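You operate a simulated robot arm through the tools that you are given. There is no shell and no other tool.

Carry out the task below with a simulated robot arm. There is one attempt and no reset: what you move stays moved.

## Task
Put things in order on the cream table top. At the end: the green spool from the cream table top stands on top of the brown dark eraser; the purple mould stands where the blue spool stood; the brown cone (marked "700 m") is on the pink flat box; the blue spool from the cream table top stands where the red spool stood; the red spool from the cream table top stands where the brown cone stood; whatever was shut is shut again. Leave all else as you found it, and nothing knocked over. Set down upright: brown cone.

Only the result counts: the job must be done as asked and must still hold three seconds after the hand-in. Knocking over, shifting, dropping, spilling or breaking anything else fails it.

## Robot
A 7-joint arm with a two-finger gripper, fixed in place. Base frame: the origin is at the foot of the arm, x ahead of it, y to its left, z up; the work surface is at about z = 740. Readings come in mm, rad, newtons and seconds.
With the tool pointing down near the work surface it reaches from about 320 to 720 mm from the base axis. Its first joint turns from -1.152 to 1.152 rad. Payload 2.45 kg.
The TCP is the grasp point between the finger pads, 26 mm short of the fingertips. In the tool frame z runs along the fingers and y along their closing line. The gripper opens to 96 mm. The gripper's body begins 69 mm behind the TCP.
Orientation is that of the tool frame in the base frame, as a unit quaternion [x, y, z, w]. With the fingers straight down and closing along the base's y, the tool's x points along the base's -x, its y along +y and its z along -z.

## Interface
- The arm moves only by the tool move_arm. Its argument "steps" is a list that holds one entry, the list of rows, each a list of 7 numbers: the shift along the base's x, y, z in units of 150 mm (1.0 is 150 mm), then the turn, a rotation vector about the base's x, y, z in units of 120 degrees (1.0 is 120 degrees), then the finger opening in mm, from 0 to 96. In form: [[[dx, dy, dz, wx, wy, wz, gripper], ...]]. A call has 1 to 20 rows; each row is the pose to reach, as a shift and turn from the pose commanded when the call began. A call with a number of a shift or a turn outside -1 to 1 is refused whole. Each row takes 0.2 s and may step no farther than 50 mm and 0.15 rad from the row before; otherwise, or with a gripper value out of range, the whole call is refused. Where a pose cannot be reached the arm comes as near as it can. A force on the tool above 40 N (or 10 N above the force at the start of the call, whichever is more), or a blocked arm, ends the call early, and 0.2 s more pass. The fingers move at their own pace and stop on an object; they squeeze with about 30 N. The grip force told is the motor's: it shows also when the fingers shut on nothing. Time passes only in rows, and 0.2 s behind the last, so rows that repeat a pose let the fingers close. It gives the time, the measured TCP pose, the force on the tool (base axes), the opening and the grip force at its end, in the units of the frame above (readings bear some noise), with the torque about the TCP (base axes, N m) and any sound that the robot's microphone picked up.
- Cameras (640 x 400 px; columns grow to the right, rows downward): "scene" is fixed at [170.2, -415.4, 1399]; the picture's right is [0.59, -0.81, 0.00], its down [-0.64, -0.47, -0.61] and it looks along [0.49, 0.36, -0.80] (base axes); focal length 349 px, centre (320, 200). "wrist" rides on the gripper at [82, 3, -98] in the tool frame; the picture's right is [-0.04, 1.00, 0.00], its down [-0.73, -0.03, -0.68] and it looks along [-0.68, -0.03, 0.73] (tool axes); focal length 256 px, centre (320, 200). There is no depth. A picture from a camera that has moved, and an enlarged one, comes with that camera's place and axes in the base frame and with its lens.
- camera(camera): a new picture of that camera. The clock stands still meanwhile.
- inspect(camera, box): a new picture of the part [left, top, right, bottom] of that camera's present view, enlarged. The clock stands still meanwhile.
- close_job(): hands the job in; it is judged then, once.

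Nothing tells you positions but the pictures and the camera data. Unless the task says otherwise, let go and move clear before handing in.

The tools are called after "Request:" as a command line: name --argument value ..., lists and objects as JSON in quotes. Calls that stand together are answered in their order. move_arm: Moves the arm, as the interface text tells. Its arguments: {"type":"object","properties":{"steps":{"type":"array","items":{"type":"array","items":{"type":"array","items":{"type":"number"}}}}},"required":["steps"]} The other tools are called the same way: camera (camera) takes a picture; inspect (camera, box) takes an enlarged picture of a part of a camera's view; close_job () hands the job in.

At the start:

```text
time: 0.0
tcp_pos: [435.9, -4.5, 983.4]
ee_rot: [0.0, 1.0, -0.001, 0.0]
ft_force: [0.1, 0.5, -0.3]
torque: [-0.03, 0.01, -0.03]
width: 96.0
grasp_force: 0.0
```

scene: 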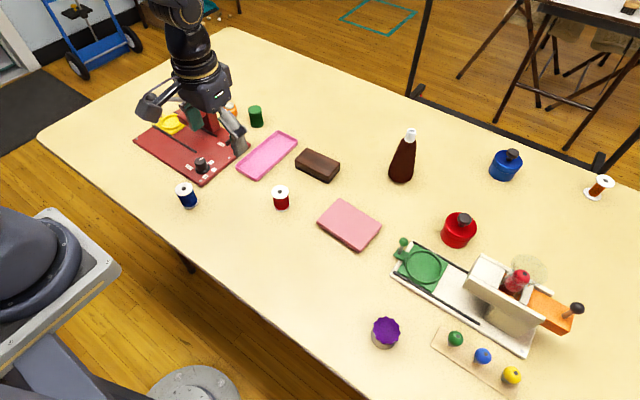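
wrist: 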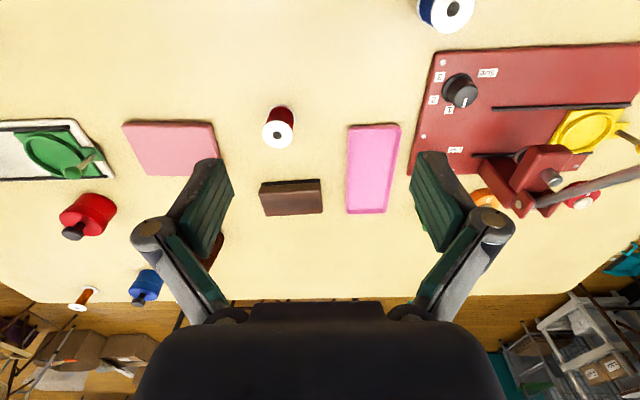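

I see a cream table with spools, an eraser, two flat pink items, a brown bottle-like cone, a mould and some devices. I will take enlarged pictures before moving anything.

Request:
inspect --camera "scene" --box '[120, 60, 320, 220]'

Request:
inspect --camera "scene" --box '[260, 110, 440, 260]'

Request:
inspect --camera "scene" --box '[350, 200, 600, 400]'

Request:
inspect --camera "scene" --box '[440, 120, 640, 260]'

Request:
inspect --camera "wrist" --box '[400, 0, 640, 220]'

Request:
inspect --camera "wrist" --box '[200, 80, 440, 240]'

```text
2.50 times, centred on (220, 140) of scene
camera zoom: at [170.2, -415.4, 1399.0], right [0.59, -0.81, 0.0], down [-0.64, -0.47, -0.61], along [0.49, 0.36, -0.8], focal length 874 px, centre (570, 350)
```

zoom: 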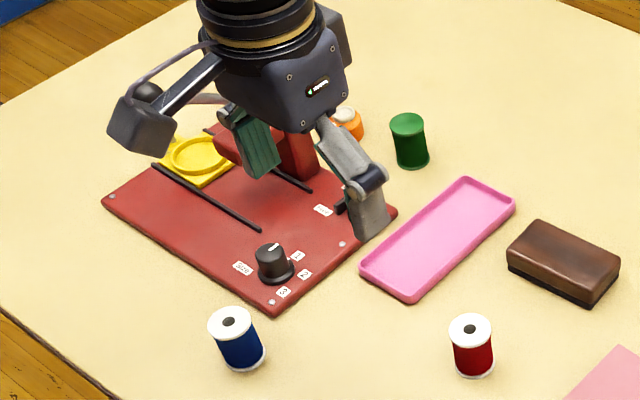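

```text
2.67 times, centred on (350, 185) of scene
camera zoom: at [170.2, -415.4, 1399.0], right [0.59, -0.81, 0.0], down [-0.64, -0.47, -0.61], along [0.49, 0.36, -0.8], focal length 932 px, centre (240, 240)
```

zoom: 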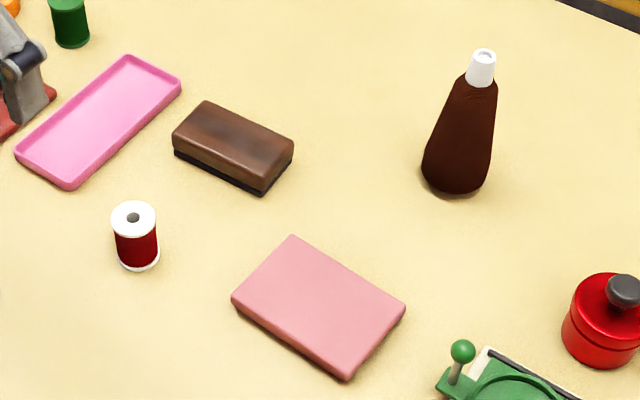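

```text
2.00 times, centred on (475, 300) of scene
camera zoom: at [170.2, -415.4, 1399.0], right [0.59, -0.81, 0.0], down [-0.64, -0.47, -0.61], along [0.49, 0.36, -0.8], focal length 699 px, centre (10, 0)
```

zoom: 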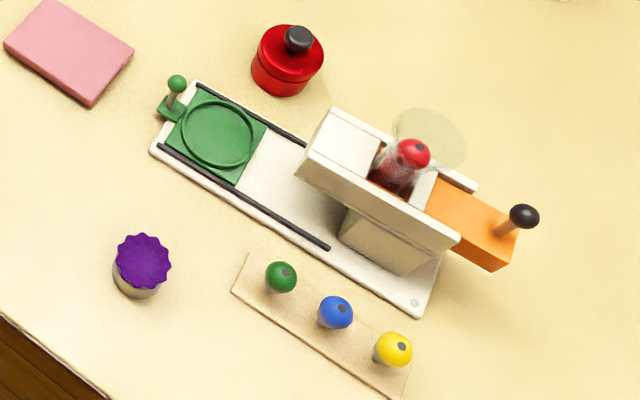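

```text
2.86 times, centred on (540, 190) of scene
camera zoom: at [170.2, -415.4, 1399.0], right [0.59, -0.81, 0.0], down [-0.64, -0.47, -0.61], along [0.49, 0.36, -0.8], focal length 998 px, centre (-309, 229)
```

zoom: 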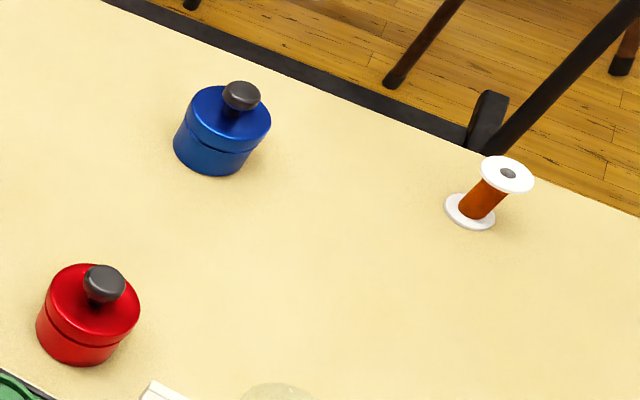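

```text
1.82 times, centred on (520, 110) of wrist
camera zoom: at [354.3, -0.7, 1082.4], right [0.04, 1.0, 0.0], down [0.73, -0.03, 0.68], along [0.68, -0.03, -0.73], focal length 465 px, centre (-44, 364)
```

zoom: 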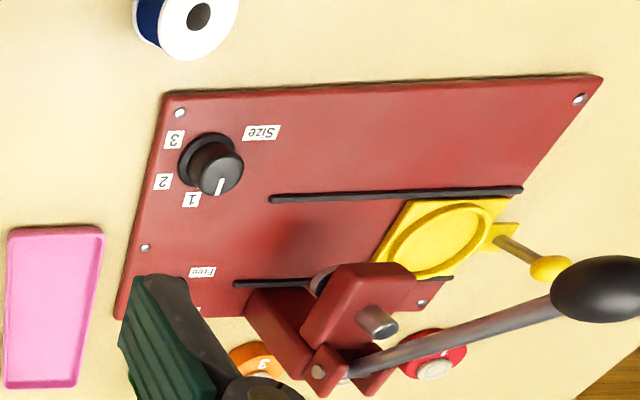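

```text
2.50 times, centred on (320, 160) of wrist
camera zoom: at [354.3, -0.7, 1082.4], right [0.04, 1.0, 0.0], down [0.73, -0.03, 0.68], along [0.68, -0.03, -0.73], focal length 640 px, centre (320, 300)
```

zoom: 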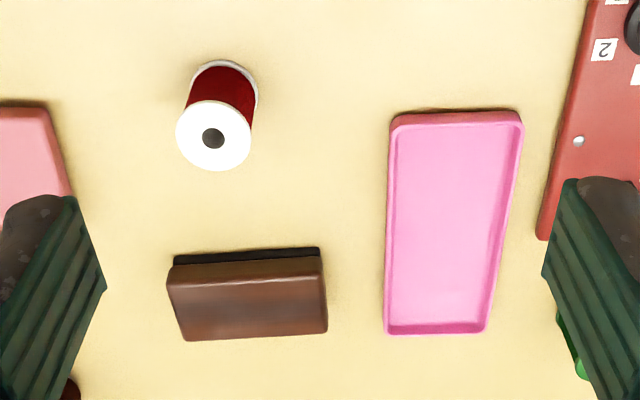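

The spools, eraser, pink box, cone (far out, about x 750, y -240) and mould are all located roughly. Next I move the arm high up towards the pink box and cone and look with the wrist camera.

Request:
move_arm --steps '[[[0.167, -0.267, 0, 0, 0, 0, 96], [0.333, -0.533, 0, 0, 0, 0, 96], [0.5, -0.8, 0, 0, 0, 0, 96]]]'

Request:
camera --camera "wrist"

Request:
camera --camera "scene"

```text
time: 0.8
tcp_pos: [510.7, -121.3, 984.4]
ee_rot: [-0.002, 1.0, 0.0, -0.001]
ft_force: [-0.2, -0.4, 0.1]
torque: [0.03, 0.02, 0.03]
width: 96.0
grasp_force: 0.1
```

```text
taken
camera wrist: at [428.9, -119.3, 1082.5], right [0.04, 1.0, 0.0], down [0.73, -0.03, 0.68], along [0.68, -0.03, -0.73], focal length 256 px, centre (320, 200)
```

wrist: 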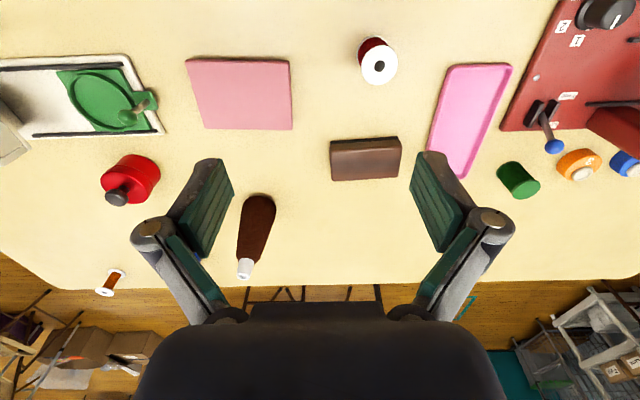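

```text
taken
```

scene: 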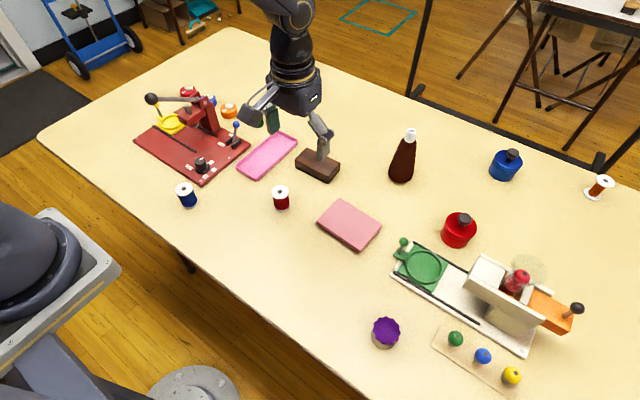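

The cone is visible standing well out near the far edge. I take enlarged views for exact positions of the cone, pink box, eraser, and green spool.

Request:
inspect --camera "wrist" --box '[170, 40, 330, 290]'

Request:
inspect --camera "wrist" --box '[310, 20, 560, 210]'

Request:
inspect --camera "scene" --box '[380, 120, 430, 190]'

Request:
inspect --camera "scene" --box '[210, 80, 290, 140]'

Request:
inspect --camera "scene" --box '[350, 300, 420, 360]'

```text
1.60 times, centred on (250, 165) of wrist
camera zoom: at [428.9, -119.3, 1082.5], right [0.04, 1.0, 0.0], down [0.73, -0.03, 0.68], along [0.68, -0.03, -0.73], focal length 410 px, centre (432, 256)
```

zoom: 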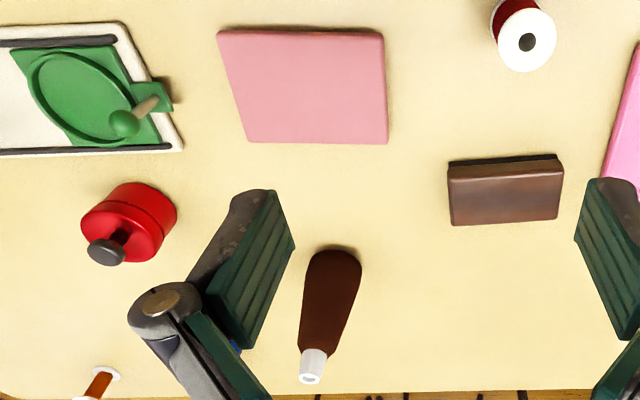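

```text
2.11 times, centred on (435, 115) of wrist
camera zoom: at [428.9, -119.3, 1082.5], right [0.04, 1.0, 0.0], down [0.73, -0.03, 0.68], along [0.68, -0.03, -0.73], focal length 539 px, centre (78, 379)
```

zoom: 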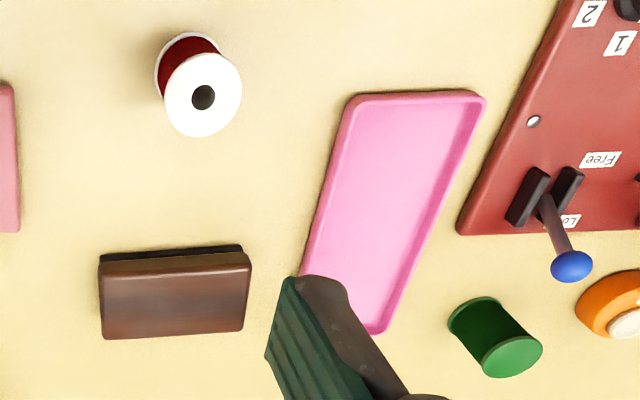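

```text
5.71 times, centred on (405, 155) of scene
camera zoom: at [170.2, -415.4, 1399.0], right [0.59, -0.81, 0.0], down [-0.64, -0.47, -0.61], along [0.49, 0.36, -0.8], focal length 1997 px, centre (-166, 457)
```

zoom: 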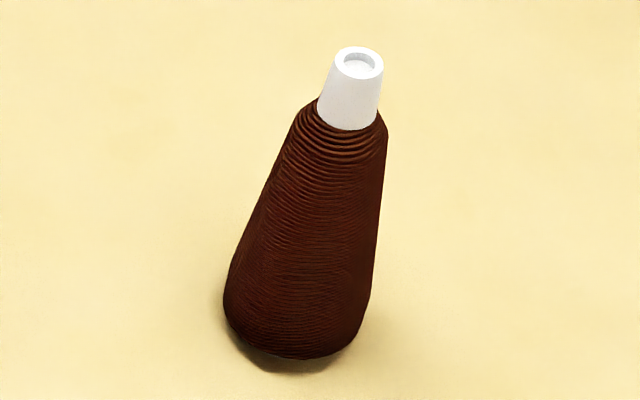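

```text
6.67 times, centred on (250, 110) of scene
camera zoom: at [170.2, -415.4, 1399.0], right [0.59, -0.81, 0.0], down [-0.64, -0.47, -0.61], along [0.49, 0.36, -0.8], focal length 2330 px, centre (787, 800)
```

zoom: 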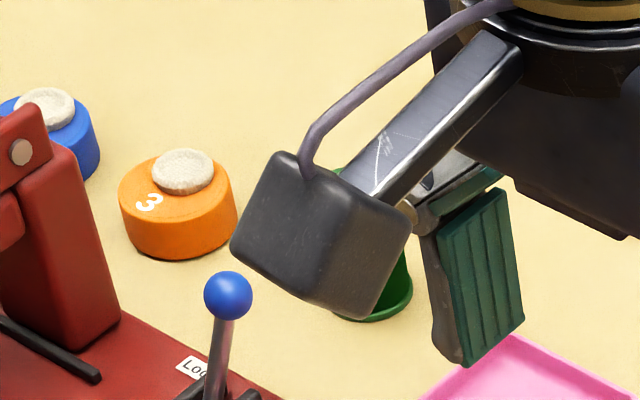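

```text
6.67 times, centred on (385, 330) of scene
camera zoom: at [170.2, -415.4, 1399.0], right [0.59, -0.81, 0.0], down [-0.64, -0.47, -0.61], along [0.49, 0.36, -0.8], focal length 2330 px, centre (-113, -667)
```

zoom: 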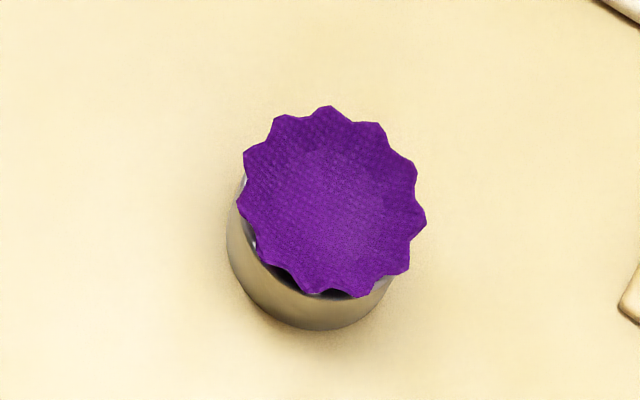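

The cone stands at about (747, -239), which is beyond the straight-down reach, so I will tilt the tool outward by 30 degrees. I tilt while going a bit towards it and then look.

Request:
move_arm --steps '[[[0.12, -0.14, 0, 0, -0.0625, 0, 96], [0.24, -0.28, 0, 0, -0.125, 0, 96], [0.36, -0.42, 0, 0, -0.1875, 0, 96], [0.48, -0.56, 0, 0, -0.25, 0, 96]]]'

Request:
camera --camera "wrist"

Request:
camera --camera "scene"

```text
time: 1.8
tcp_pos: [583.1, -206.2, 984.9]
ee_rot: [-0.001, 0.966, 0.0, 0.259]
ft_force: [1.1, -0.6, -0.3]
torque: [-0.03, 0.01, 0.05]
width: 96.3
grasp_force: 0.0
```

```text
taken
camera wrist: at [463.4, -203.6, 1030.3], right [0.03, 1.0, 0.02], down [0.29, -0.03, 0.96], along [0.96, -0.03, -0.29], focal length 256 px, centre (320, 200)
```

wrist: 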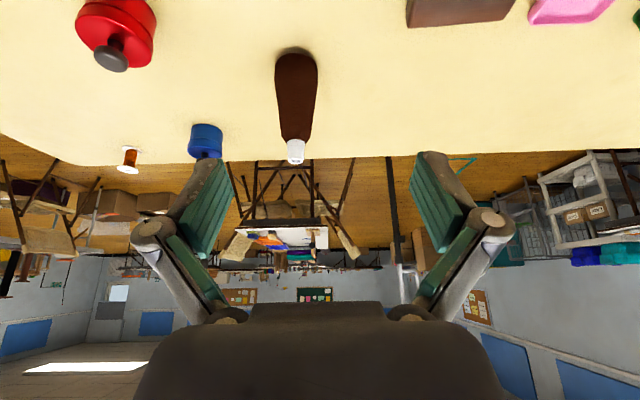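

```text
taken
```

scene: 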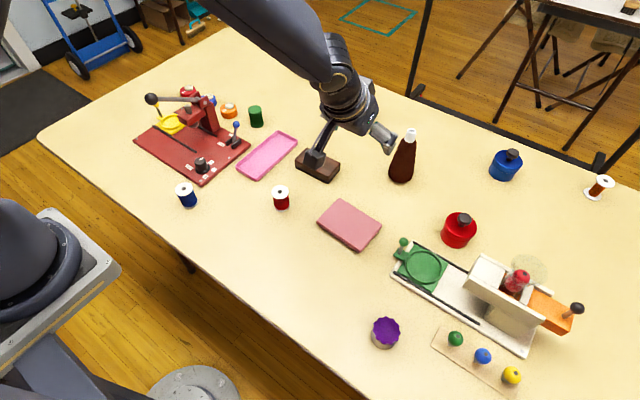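

The tilt worked and the cone is ahead in the wrist view. I enlarge it to fix its axis and heights.

Request:
inspect --camera "wrist" --box '[255, 30, 345, 180]'

```text
2.67 times, centred on (300, 105) of wrist
camera zoom: at [463.4, -203.6, 1030.3], right [0.03, 1.0, 0.02], down [0.29, -0.03, 0.96], along [0.96, -0.03, -0.29], focal length 683 px, centre (373, 453)
```

zoom: 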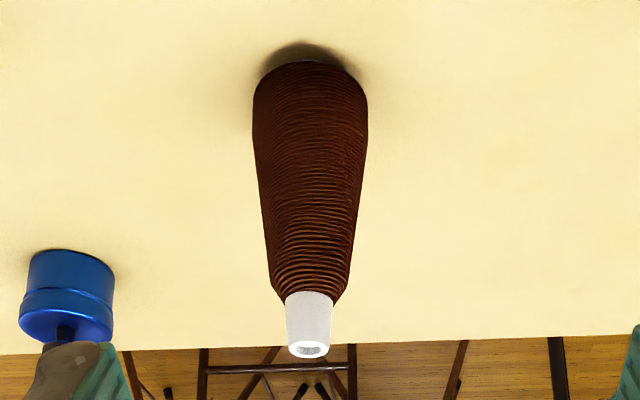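

The cone's axis is at about (746, -240), its tip at z ≈ 895. I go to a point 80 mm back along the tool axis from the grasp.

Request:
move_arm --steps '[[[0.274, -0.073, -0.136, 0, 0, 0, 96], [0.549, -0.147, -0.271, 0, 0, 0, 96], [0.823, -0.22, -0.407, 0, 0, 0, 96], [0.823, -0.22, -0.407, 0, 0, 0, 96]]]'

Request:
camera --camera "wrist"

Request:
camera --camera "scene"

```text
time: 2.8
tcp_pos: [707.4, -242.2, 924.6]
ee_rot: [-0.001, 0.966, 0.001, 0.259]
ft_force: [0.2, 0.6, 0.4]
torque: [-0.03, -0.02, -0.01]
width: 96.3
grasp_force: 0.0
```

```text
taken
camera wrist: at [586.7, -239.5, 969.5], right [0.03, 1.0, 0.02], down [0.3, -0.03, 0.95], along [0.95, -0.03, -0.3], focal length 256 px, centre (320, 200)
```

wrist: 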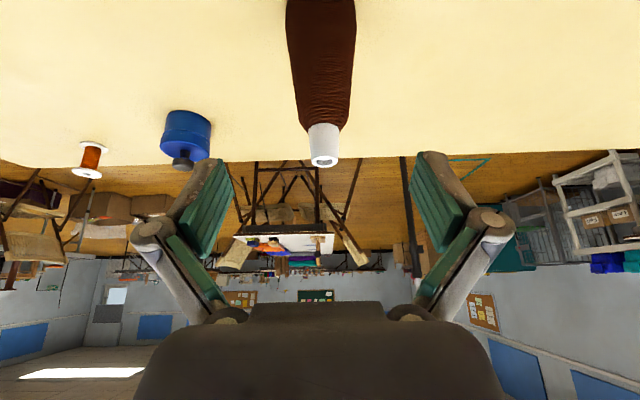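

```text
taken
```

scene: 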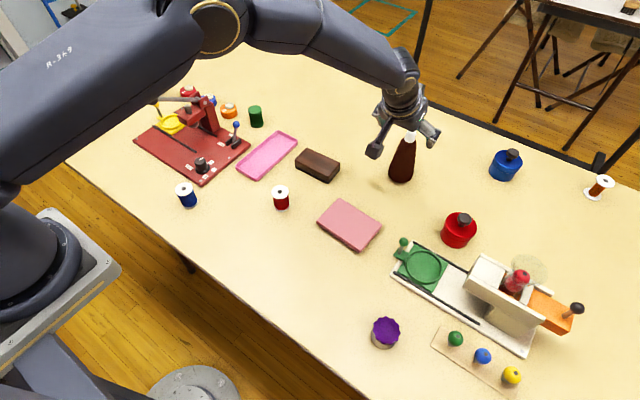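

The gripper is lined up with the cone's tip in y. I now advance along the tool axis to straddle the cone at z ≈ 855, still open, and check.

Request:
move_arm --steps '[[[0.089, 0, -0.154, 0, 0, 0, 96], [0.178, 0, -0.308, 0, 0, 0, 96], [0.265, 0, -0.46, 0, 0, 0, 96], [0.265, 0, -0.46, 0, 0, 0, 96]]]'

Request:
camera --camera "wrist"

Request:
inspect --camera "scene" --box '[340, 80, 480, 200]'

```text
time: 3.8
tcp_pos: [746.4, -241.0, 852.3]
ee_rot: [0.0, 0.966, 0.0, 0.259]
ft_force: [0.0, 1.1, 0.1]
torque: [0.01, 0.0, -0.01]
width: 96.0
grasp_force: 0.1
```

```text
taken
camera wrist: at [626.7, -238.3, 897.9], right [0.03, 1.0, 0.02], down [0.3, -0.03, 0.95], along [0.95, -0.03, -0.3], focal length 256 px, centre (320, 200)
```

wrist: 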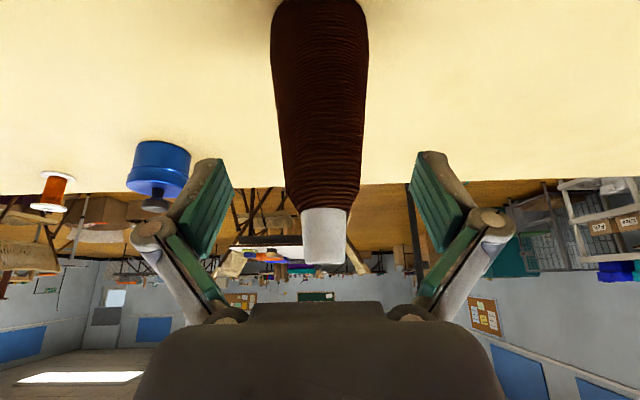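

```text
3.33 times, centred on (410, 140) of scene
camera zoom: at [170.2, -415.4, 1399.0], right [0.59, -0.81, 0.0], down [-0.64, -0.47, -0.61], along [0.49, 0.36, -0.8], focal length 1165 px, centre (20, 400)
```

zoom: 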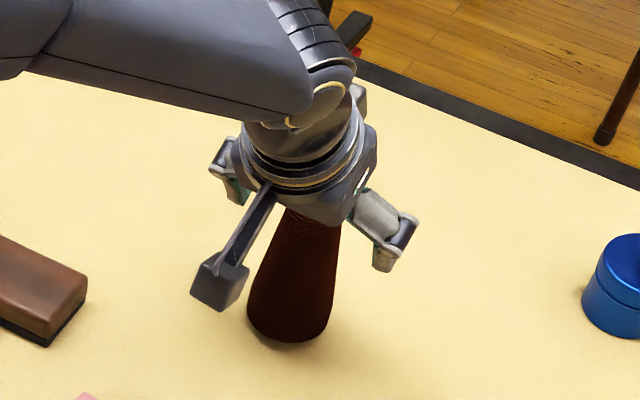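

The fingers straddle the cone evenly with nothing else near. I close the fingers on it now.

Request:
move_arm --steps '[[[0, 0, 0, 0, 0, 0, 20], [0, 0, 0, 0, 0, 0, 20], [0, 0, 0, 0, 0, 0, 20], [0, 0, 0, 0, 0, 0, 20], [0, 0, 0, 0, 0, 0, 20], [0, 0, 0, 0, 0, 0, 20], [0, 0, 0, 0, 0, 0, 20]]]'

Request:
camera --camera "wrist"

```text
time: 5.4
tcp_pos: [746.4, -241.3, 854.1]
ee_rot: [0.0, 0.966, 0.0, 0.258]
ft_force: [0.0, 3.6, 4.3]
torque: [0.16, 0.01, 0.02]
width: 43.0
grasp_force: 30.1
```

```text
taken
camera wrist: at [626.8, -238.1, 898.5], right [0.03, 1.0, 0.02], down [0.3, -0.03, 0.95], along [0.95, -0.03, -0.3], focal length 256 px, centre (320, 200)
```

wrist: 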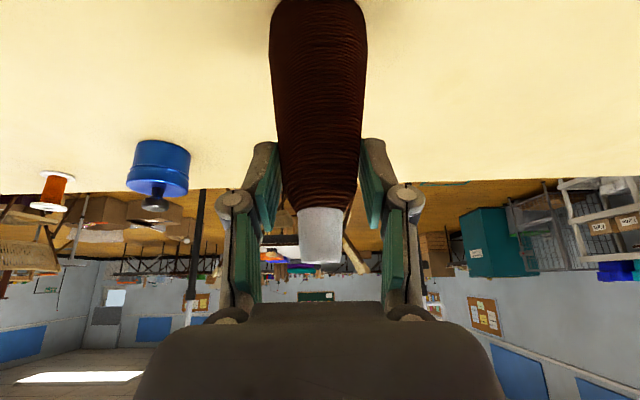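

The grip holds (43 mm, 30 N). I lift the cone straight up 75 mm and check that it hangs upright.

Request:
move_arm --steps '[[[0, 0, 0.1, 0, 0, 0, 20], [0, 0, 0.25, 0, 0, 0, 20], [0, 0, 0.4, 0, 0, 0, 20], [0, 0, 0.5, 0, 0, 0, 20], [0, 0, 0.5, 0, 0, 0, 20]]]'

Request:
camera --camera "scene"

Request:
camera --camera "wrist"

Request:
inspect --camera "scene" --box '[305, 190, 395, 260]'

```text
time: 6.6
tcp_pos: [745.2, -241.4, 926.9]
ee_rot: [0.0, 0.966, 0.0, 0.258]
ft_force: [1.1, 0.0, -2.9]
torque: [0.0, 0.0, 0.0]
width: 43.2
grasp_force: 30.1
```

```text
taken
```

scene: 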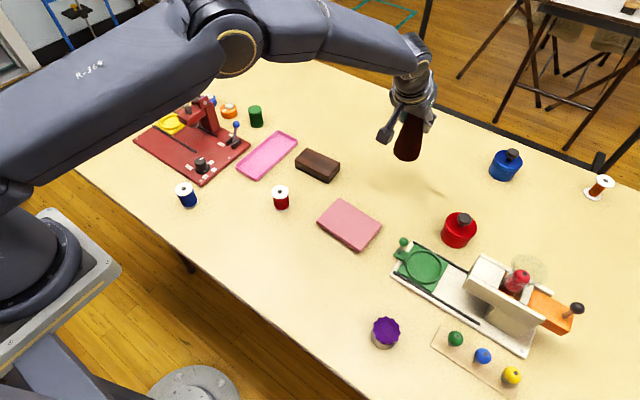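

```text
taken
camera wrist: at [625.6, -238.2, 973.6], right [0.03, 1.0, 0.02], down [0.3, -0.03, 0.95], along [0.95, -0.03, -0.3], focal length 256 px, centre (320, 200)
```

wrist: 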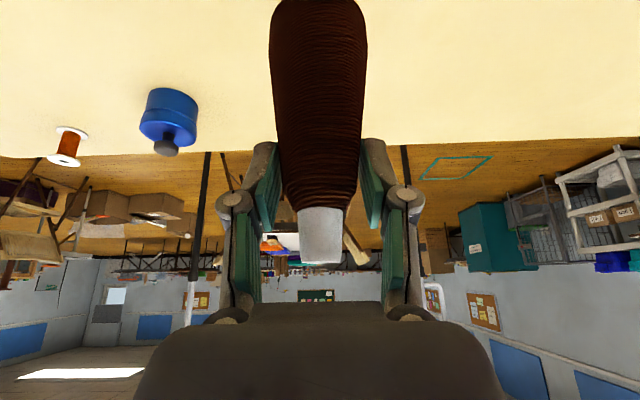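

```text
5.71 times, centred on (350, 225) of scene
camera zoom: at [170.2, -415.4, 1399.0], right [0.59, -0.81, 0.0], down [-0.64, -0.47, -0.6], along [0.49, 0.36, -0.8], focal length 1997 px, centre (149, 57)
```

zoom: 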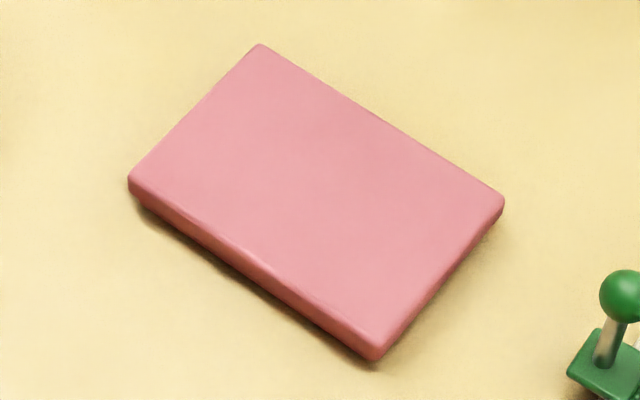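

The cone hangs upright and clear. The pink flat box is centred at about (552, -219) with its top near z 755; I carry the cone there.

Request:
move_arm --steps '[[[-0.15, 0.02, 0, 0, 0, 0, 20], [-0.35, 0.04, 0, 0, 0, 0, 20], [-0.6, 0.07, 0, 0, 0, 0, 20], [-0.82, 0.1, 0, 0, 0, 0, 20], [-0.97, 0.12, 0, 0, 0, 0, 20], [-0.97, 0.12, 0, 0, 0, 0, 20]]]'

Request:
move_arm --steps '[[[-0.15, 0.015, 0, 0, 0, 0, 20], [-0.32, 0.03, 0, 0, 0, 0, 20], [-0.32, 0.03, -0.1, 0, 0, 0, 20], [-0.32, 0.03, -0.2, 0, 0, 0, 20], [-0.32, 0.03, -0.25, 0, 0, 0, 20], [-0.32, 0.03, -0.25, 0, 0, 0, 20]]]'

Request:
camera --camera "scene"

Request:
inspect --camera "scene" --box '[290, 140, 410, 260]'

Request:
camera --camera "wrist"

```text
time: 8.0
tcp_pos: [598.9, -221.4, 928.5]
ee_rot: [-0.001, 0.966, 0.0, 0.258]
ft_force: [1.4, -1.2, -1.9]
torque: [-0.01, -0.02, -0.02]
width: 43.0
grasp_force: 29.8
```

```text
time: 9.4
tcp_pos: [554.0, -219.0, 891.9]
ee_rot: [0.0, 0.966, 0.0, 0.259]
ft_force: [-0.6, 0.0, -1.5]
torque: [0.01, -0.02, -0.03]
width: 43.1
grasp_force: 30.1
```

```text
taken
```

scene: 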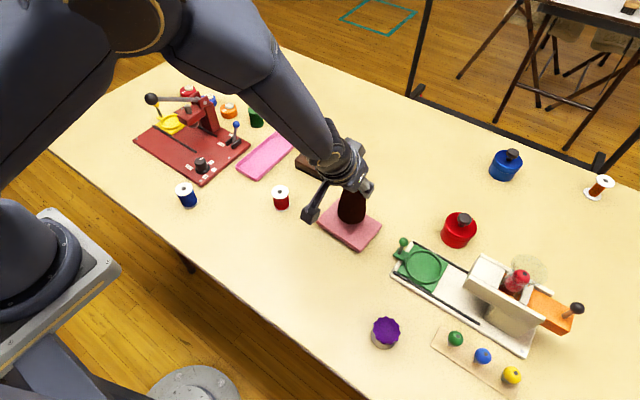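

```text
3.33 times, centred on (350, 200) of scene
camera zoom: at [170.2, -415.4, 1399.0], right [0.59, -0.81, 0.0], down [-0.64, -0.47, -0.6], along [0.49, 0.36, -0.8], focal length 1165 px, centre (220, 200)
```

zoom: 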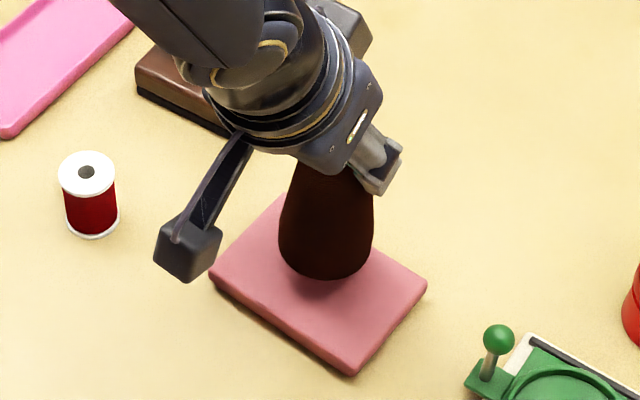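

```text
taken
camera wrist: at [433.6, -216.0, 936.2], right [0.03, 1.0, 0.02], down [0.3, -0.03, 0.95], along [0.95, -0.03, -0.3], focal length 256 px, centre (320, 200)
```

wrist: 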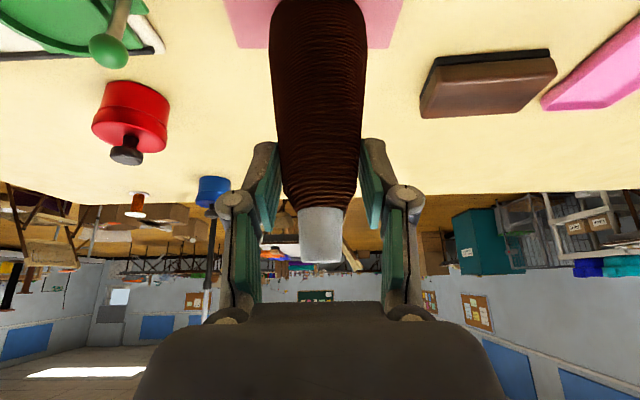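

The cone is over the pink box, its foot about 20 mm above it. I lower in small steps, watching the force.

Request:
move_arm --steps '[[[0, 0, -0.04, 0, 0, 0, 20], [0, 0, -0.08, 0, 0, 0, 20], [0, 0, -0.113, 0, 0, 0, 20], [0, 0, -0.113, 0, 0, 0, 20]]]'

Request:
inspect --camera "scene" --box '[300, 160, 400, 260]'

```text
time: 10.4
tcp_pos: [554.8, -218.2, 874.3]
ee_rot: [-0.001, 0.965, -0.001, 0.261]
ft_force: [-9.8, 3.4, 23.1]
torque: [0.11, 0.81, -0.04]
width: 43.2
grasp_force: 29.6
```

```text
4.00 times, centred on (350, 210) of scene
camera zoom: at [169.5, -415.1, 1399.1], right [0.59, -0.81, 0.0], down [-0.64, -0.47, -0.61], along [0.49, 0.36, -0.8], focal length 1398 px, centre (200, 160)
```

zoom: 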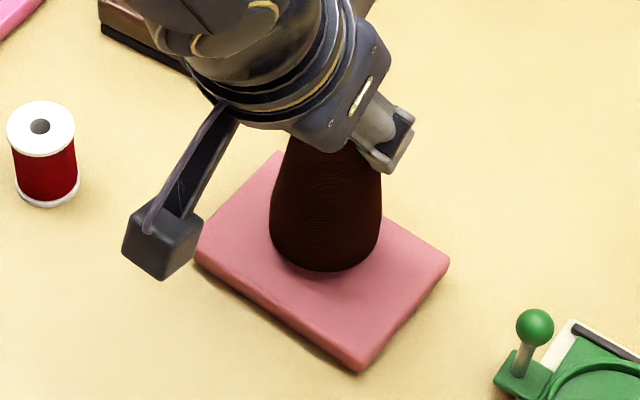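

Contact is made with about 23 N downward, so I back off slightly to relieve it, then open.

Request:
move_arm --steps '[[[0, 0, 0.008, 0, 0, 0, 20], [0, 0, 0.013, 0, 0, 0, 20], [0, 0, 0.013, 0, 0, 0, 20]]]'

```text
time: 11.2
tcp_pos: [552.6, -217.3, 876.1]
ee_rot: [0.001, 0.966, 0.0, 0.258]
ft_force: [3.4, -0.6, 3.6]
torque: [-0.17, -0.51, 0.04]
width: 42.9
grasp_force: 30.1
```

Force is small now. I open the fingers slowly and check the cone stands.

Request:
move_arm --steps '[[[0, 0, 0.013, 0, 0, 0, 48], [0, 0, 0.013, 0, 0, 0, 56], [0, 0, 0.013, 0, 0, 0, 76], [0, 0, 0.013, 0, 0, 0, 96], [0, 0, 0.013, 0, 0, 0, 96], [0, 0, 0.013, 0, 0, 0, 96]]]'

Request:
camera --camera "wrist"

Request:
inspect --camera "scene" --box '[300, 160, 400, 260]'

```text
time: 12.6
tcp_pos: [552.3, -218.1, 877.5]
ee_rot: [0.0, 0.966, 0.0, 0.259]
ft_force: [-0.4, 0.5, -0.9]
torque: [-0.05, -0.03, 0.0]
width: 96.0
grasp_force: 0.1
```

```text
taken
camera wrist: at [432.5, -215.2, 922.5], right [0.03, 1.0, 0.02], down [0.3, -0.03, 0.95], along [0.95, -0.03, -0.3], focal length 256 px, centre (320, 200)
```

wrist: 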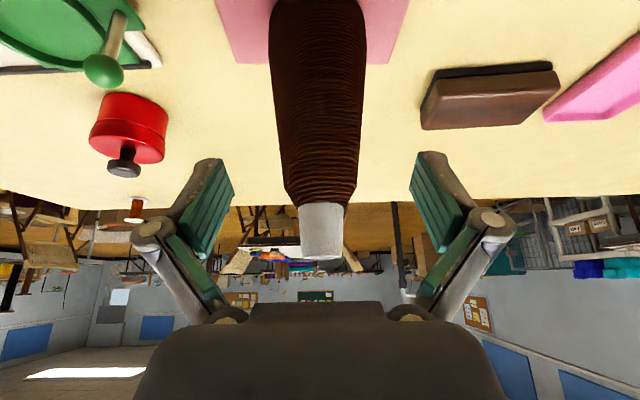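

```text
4.00 times, centred on (350, 210) of scene
camera zoom: at [170.2, -415.4, 1399.0], right [0.59, -0.81, 0.0], down [-0.64, -0.47, -0.61], along [0.49, 0.36, -0.8], focal length 1398 px, centre (200, 160)
```

zoom: 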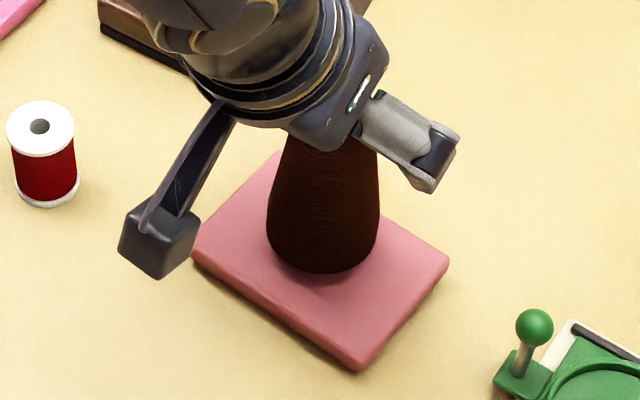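

The cone stands upright on the pink box. I back out along the tool axis and then go over towards the red spool.

Request:
move_arm --steps '[[[-0.111, 0, 0.193, 0, 0, 0, 96], [-0.222, 0, 0.385, 0, 0, 0, 96], [-0.333, 0, 0.577, 0, 0, 0, 96], [-0.433, 0.2, 0.577, 0, 0, 0, 96], [-0.533, 0.5, 0.577, 0, 0, 0, 96], [-0.633, 0.8, 0.4, 0, 0, 0, 96], [-0.643, 1.0, 0.2, 0, 0, 0, 96], [-0.643, 1.0, 0.1, 0, 0, 0, 96], [-0.643, 1.0, 0.1, 0, 0, 0, 96]]]'

Request:
camera --camera "wrist"

Request:
camera --camera "scene"

```text
refused: row 6 steps farther than a row can; nothing moved
```

```text
taken
camera wrist: at [432.5, -215.2, 922.5], right [0.03, 1.0, 0.02], down [0.3, -0.03, 0.95], along [0.95, -0.03, -0.3], focal length 256 px, centre (320, 200)
```

wrist: 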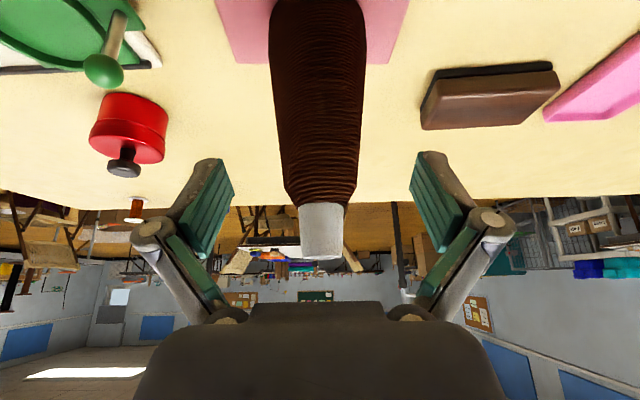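

```text
taken
```

scene: 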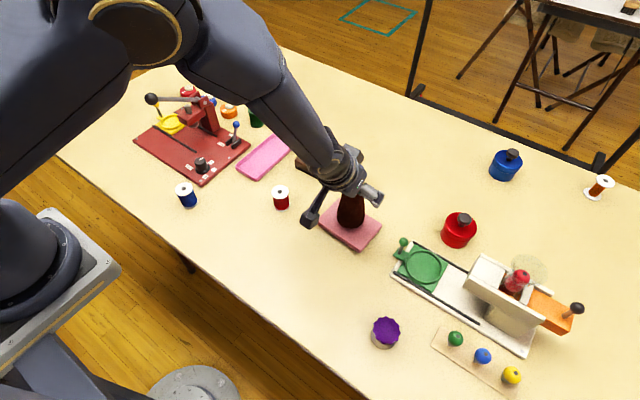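

The call was refused for one too-long row and nothing moved. I repeat the retreat with shorter steps.

Request:
move_arm --steps '[[[-0.111, 0, 0.193, 0, 0, 0, 96], [-0.222, 0, 0.385, 0, 0, 0, 96], [-0.333, 0, 0.577, 0, 0, 0, 96], [-0.433, 0.2, 0.577, 0, 0, 0, 96], [-0.533, 0.45, 0.577, 0, 0, 0, 96], [-0.6, 0.7, 0.5, 0, 0, 0, 96], [-0.643, 0.9, 0.35, 0, 0, 0, 96], [-0.643, 1.0, 0.2, 0, 0, 0, 96], [-0.643, 1.0, 0.1, 0, 0, 0, 96], [-0.643, 1.0, 0.1, 0, 0, 0, 96]]]'

Request:
camera --camera "wrist"

Request:
camera --camera "scene"

```text
time: 14.8
tcp_pos: [455.2, -68.6, 893.2]
ee_rot: [0.0, 0.966, 0.001, 0.259]
ft_force: [-0.4, -0.7, 0.0]
torque: [0.04, 0.02, 0.02]
width: 95.6
grasp_force: 0.1
```

```text
taken
camera wrist: at [336.1, -65.6, 938.1], right [0.03, 1.0, 0.02], down [0.3, -0.03, 0.95], along [0.95, -0.03, -0.3], focal length 256 px, centre (320, 200)
```

wrist: 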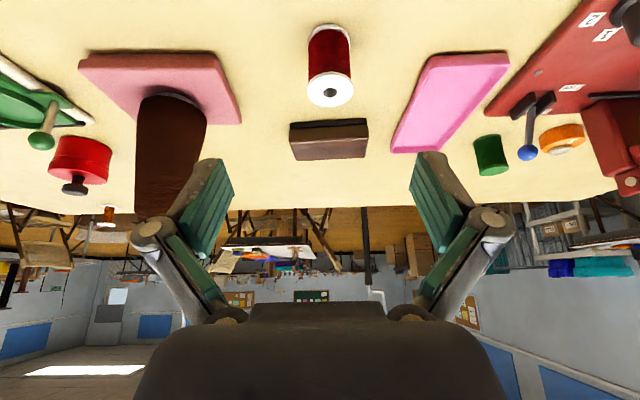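

```text
taken
```

scene: 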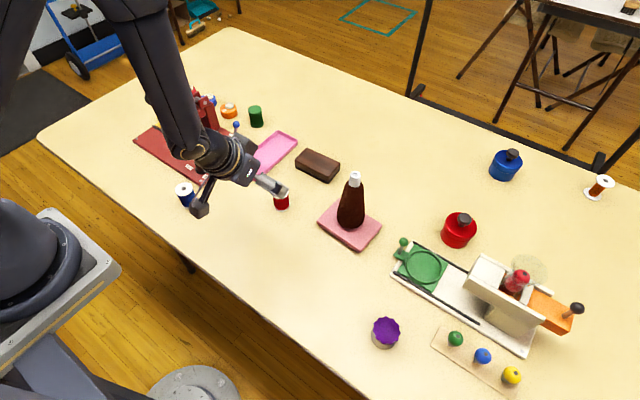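

The cone stands well on the box. The red spool is at about (511, -60), top near z 792; I approach it along the tilted tool axis with the fingers half open.

Request:
move_arm --steps '[[[0.053, 0.027, -0.16, 0, 0, 0, 72], [0.107, 0.055, -0.32, 0, 0, 0, 72], [0.107, 0.055, -0.32, 0, 0, 0, 72]]]'

Request:
camera --camera "wrist"

```text
time: 15.6
tcp_pos: [471.8, -60.6, 846.1]
ee_rot: [-0.001, 0.966, 0.0, 0.259]
ft_force: [-0.3, -0.4, -0.1]
torque: [0.03, -0.01, 0.01]
width: 71.9
grasp_force: 0.1
```

```text
taken
camera wrist: at [351.7, -57.9, 891.2], right [0.03, 1.0, 0.02], down [0.3, -0.03, 0.95], along [0.95, -0.03, -0.3], focal length 256 px, centre (320, 200)
```

wrist: 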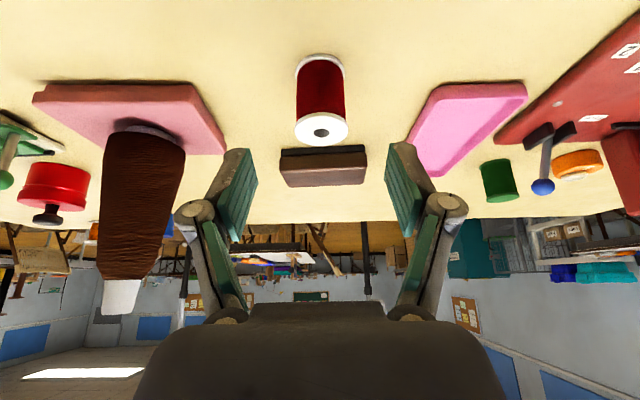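

The spool is centred between the fingers. I advance to the grasp height (z ≈ 775) and close.

Request:
move_arm --steps '[[[0.087, 0, -0.155, 0, 0, 0, 72], [0.173, -0.002, -0.31, 0, 0, 0, 72], [0.26, -0.004, -0.465, 0, 0, 0, 72], [0.26, -0.004, -0.465, 0, 0, 0, 72]]]'

Request:
camera --camera "wrist"

Request:
inspect --camera "scene" --box '[210, 150, 330, 230]'

```text
time: 16.6
tcp_pos: [510.0, -62.4, 775.7]
ee_rot: [0.0, 0.966, 0.0, 0.259]
ft_force: [0.3, -1.0, 0.2]
torque: [0.01, -0.01, -0.01]
width: 71.7
grasp_force: 0.1
```

```text
taken
camera wrist: at [389.8, -59.2, 819.4], right [0.03, 1.0, 0.02], down [0.3, -0.03, 0.95], along [0.95, -0.03, -0.3], focal length 256 px, centre (320, 200)
```

wrist: 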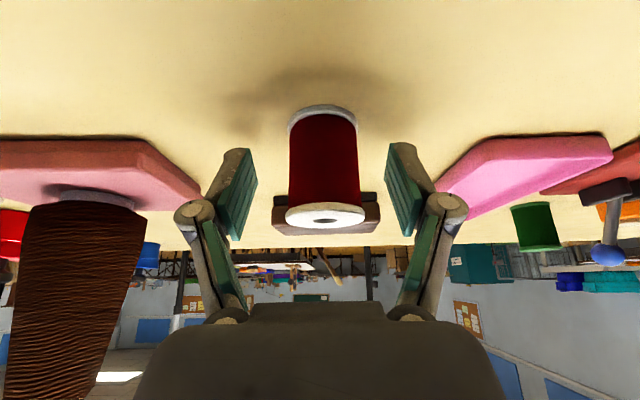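

```text
5.00 times, centred on (270, 190) of scene
camera zoom: at [170.2, -415.4, 1399.0], right [0.59, -0.81, 0.0], down [-0.64, -0.47, -0.61], along [0.49, 0.36, -0.8], focal length 1747 px, centre (570, 250)
```

zoom: 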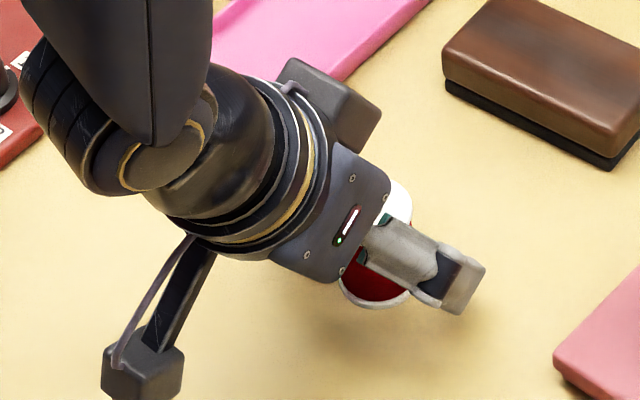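

The spool sits about 2 mm to the +y side of the mid-line, so I shift by that and close on it.

Request:
move_arm --steps '[[[0, 0.013, 0, 0, 0, 0, 72], [0, 0.013, 0, 0, 0, 0, 20], [0, 0.013, 0, 0, 0, 0, 20], [0, 0.013, 0, 0, 0, 0, 20], [0, 0.013, 0, 0, 0, 0, 20], [0, 0.013, 0, 0, 0, 0, 20]]]'

Request:
camera --camera "wrist"

```text
time: 18.0
tcp_pos: [509.4, -58.9, 774.9]
ee_rot: [0.0, 0.966, 0.0, 0.259]
ft_force: [-0.3, 0.2, 3.5]
torque: [0.04, 0.06, 0.02]
width: 35.7
grasp_force: 30.5
```

```text
taken
camera wrist: at [390.3, -57.0, 819.7], right [0.03, 1.0, 0.02], down [0.3, -0.03, 0.95], along [0.95, -0.03, -0.3], focal length 256 px, centre (320, 200)
```

wrist: 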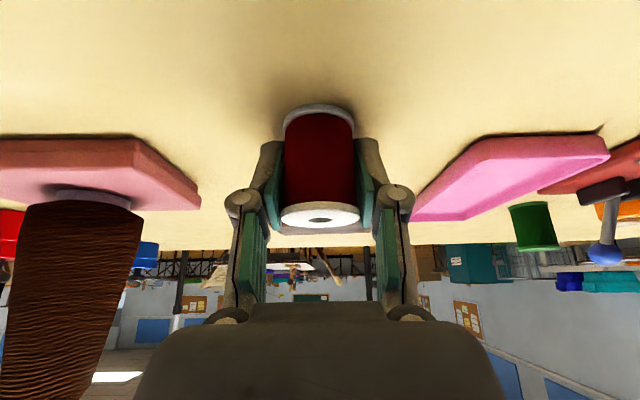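

The red spool is gripped centrally (36 mm). I lift it straight up and then turn the tool 35° to the right so the arm will later stay clear of the cone.

Request:
move_arm --steps '[[[0, 0, 0.1, 0, 0, 0, 20], [0, 0, 0.3, 0, 0, 0, 20], [0, 0, 0.55, 0, 0, 0, 20], [0, 0, 0.75, 0, 0, 0, 20], [0, 0, 0.85, 0, 0, 0, 20], [0.1, 0, 0.85, 0, 0, -0.058, 20], [0.25, 0, 0.85, 0, 0, -0.117, 20], [0.45, -0.05, 0.85, 0, 0, -0.175, 20], [0.65, -0.1, 0.85, 0, 0, -0.233, 20], [0.85, -0.2, 0.85, 0, 0, -0.292, 20], [0.95, -0.25, 0.85, 0, 0, -0.292, 20], [0.95, -0.25, 0.85, 0, 0, -0.292, 20]]]'

Request:
camera --camera "scene"

Request:
camera --camera "wrist"

```text
time: 20.6
tcp_pos: [652.6, -95.3, 903.3]
ee_rot: [0.291, 0.921, -0.078, 0.246]
ft_force: [-0.3, 1.3, -0.7]
torque: [0.01, 0.0, -0.01]
width: 35.7
grasp_force: 29.6
```

```text
taken
```

scene: 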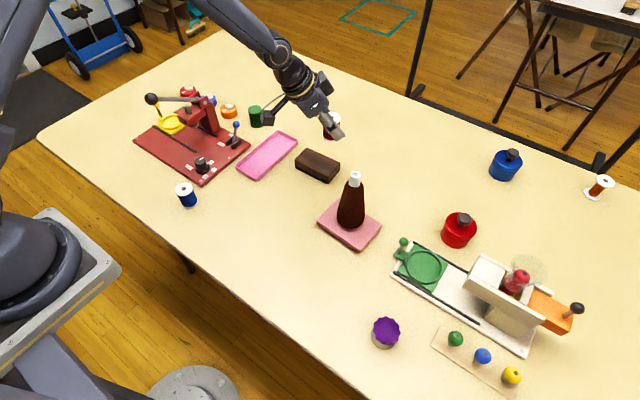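

```text
taken
camera wrist: at [558.2, -24.2, 948.2], right [0.6, 0.8, 0.02], down [0.23, -0.19, 0.95], along [0.77, -0.57, -0.3], focal length 256 px, centre (320, 200)
```

wrist: 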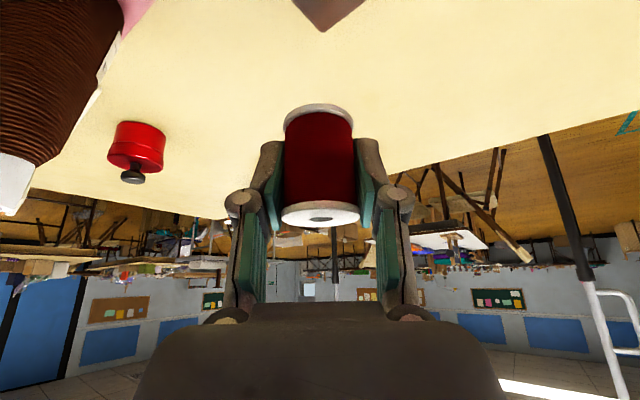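

Clear path. I carry the red spool to above the cone's old place (746, -240) and begin lowering.

Request:
move_arm --steps '[[[0.1, -0.15, 0, 0, 0, 0, 20], [0.25, -0.385, 0, 0, 0, 0, 20], [0.42, -0.64, 0, 0, 0, 0, 20], [0.55, -0.85, 0, 0, 0, 0, 20], [0.625, -0.96, 0, 0, 0, 0, 20], [0.625, -0.96, 0, 0, 0, 0, 20], [0.625, -0.96, -0.25, 0, 0, 0, 20], [0.625, -0.96, -0.5, 0, 0, 0, 20], [0.625, -0.96, -0.667, 0, 0, 0, 20], [0.625, -0.96, -0.667, 0, 0, 0, 20]]]'

Request:
camera --camera "scene"

Request:
inspect --camera "scene" --box '[340, 80, 480, 220]'

```text
time: 22.8
tcp_pos: [746.7, -239.6, 801.7]
ee_rot: [0.291, 0.921, -0.078, 0.246]
ft_force: [-0.3, -0.4, 0.2]
torque: [0.01, 0.0, -0.03]
width: 35.5
grasp_force: 30.2
```

```text
taken
```

scene: 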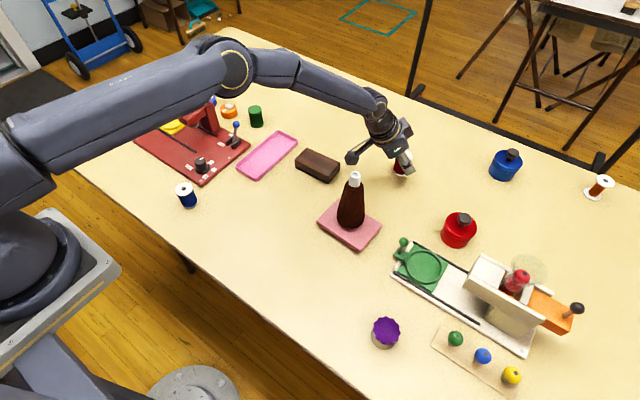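

```text
2.86 times, centred on (410, 150) of scene
camera zoom: at [170.2, -415.4, 1399.0], right [0.59, -0.81, 0.0], down [-0.64, -0.47, -0.61], along [0.49, 0.36, -0.8], focal length 998 px, centre (63, 343)
```

zoom: 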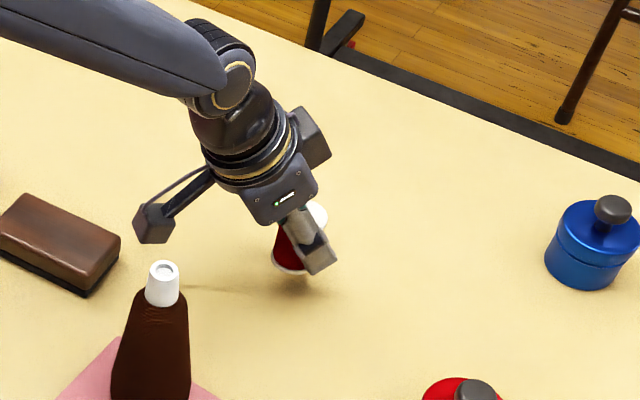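

The spool is over the spot with about 26 mm to go. I lower in small steps.

Request:
move_arm --steps '[[[0, 0, -0.06, 0, 0, 0, 20], [0, 0, -0.12, 0, 0, 0, 20], [0, 0, -0.16, 0, 0, 0, 20], [0, 0, -0.16, 0, 0, 0, 20]]]'

```text
time: 23.8
tcp_pos: [746.1, -239.3, 778.2]
ee_rot: [0.29, 0.922, -0.077, 0.247]
ft_force: [0.3, -0.2, -0.2]
torque: [0.01, -0.01, 0.02]
width: 35.6
grasp_force: 29.9
```

Request:
move_arm --steps '[[[0, 0, -0.01, 0, 0, 0, 20], [0, 0, -0.018, 0, 0, 0, 20], [0, 0, -0.018, 0, 0, 0, 20]]]'

Request:
camera --camera "wrist"

```text
time: 24.6
tcp_pos: [747.9, -239.9, 775.3]
ee_rot: [0.291, 0.921, -0.079, 0.246]
ft_force: [-0.9, 0.7, 1.0]
torque: [0.0, -0.04, 0.01]
width: 35.5
grasp_force: 30.2
```

```text
taken
camera wrist: at [650.7, -168.8, 820.3], right [0.6, 0.8, 0.02], down [0.23, -0.19, 0.95], along [0.77, -0.57, -0.3], focal length 256 px, centre (320, 200)
```

wrist: 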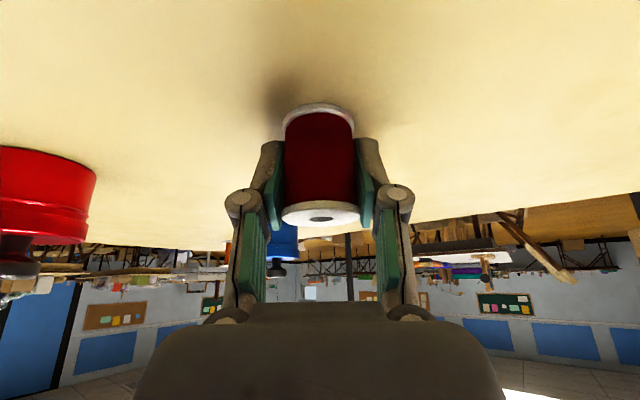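

The spool is just about at the table. I lower one more millimetre to feel contact.

Request:
move_arm --steps '[[[0, 0, -0.008, 0, 0, 0, 20], [0, 0, -0.008, 0, 0, 0, 20]]]'

```text
time: 25.2
tcp_pos: [747.9, -239.9, 775.4]
ee_rot: [0.29, 0.921, -0.078, 0.248]
ft_force: [-1.4, -0.3, 6.5]
torque: [0.11, -0.01, 0.04]
width: 35.5
grasp_force: 30.1
```

Contact is felt (6.5 N). I open the fingers moderately and back out along the tool axis.

Request:
move_arm --steps '[[[0, 0, 0, 0, 0, 0, 42], [0, 0, 0, 0, 0, 0, 56], [0, 0, 0, 0, 0, 0, 72], [0, 0, 0, 0, 0, 0, 72], [-0.109, 0.077, 0.231, 0, 0, 0, 72], [-0.218, 0.153, 0.462, 0, 0, 0, 72], [-0.3, 0.21, 0.65, 0, 0, 0, 72], [-0.3, 0.21, 0.8, 0, 0, 0, 72], [-0.3, 0.21, 0.8, 0, 0, 0, 72]]]'

Request:
camera --camera "wrist"

Request:
camera --camera "scene"

```text
time: 27.2
tcp_pos: [700.7, -207.6, 896.6]
ee_rot: [0.29, 0.921, -0.078, 0.246]
ft_force: [0.3, 0.4, -0.5]
torque: [0.06, 0.0, 0.05]
width: 72.0
grasp_force: 0.0
```

```text
taken
camera wrist: at [605.1, -136.7, 940.8], right [0.6, 0.8, 0.02], down [0.23, -0.19, 0.95], along [0.77, -0.57, -0.3], focal length 256 px, centre (320, 200)
```

wrist: 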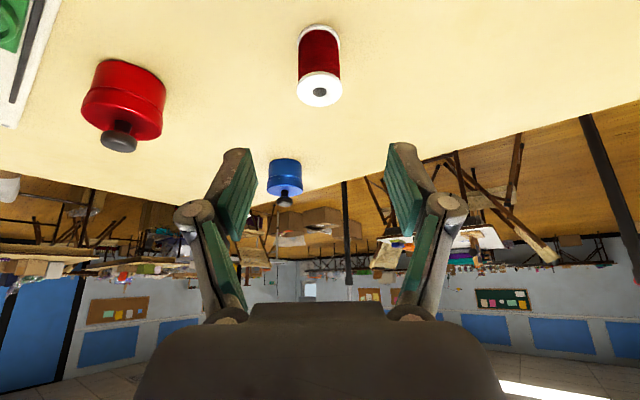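

```text
taken
```

scene: 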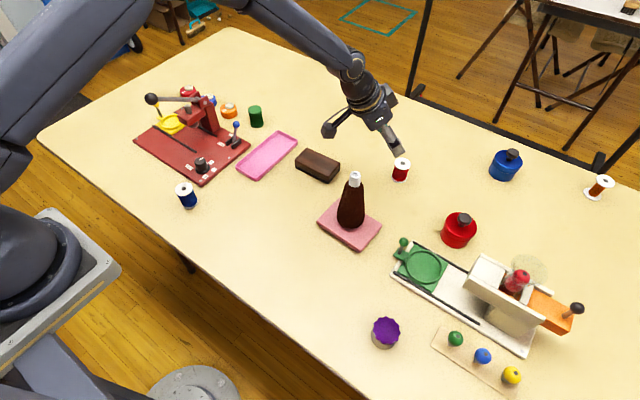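

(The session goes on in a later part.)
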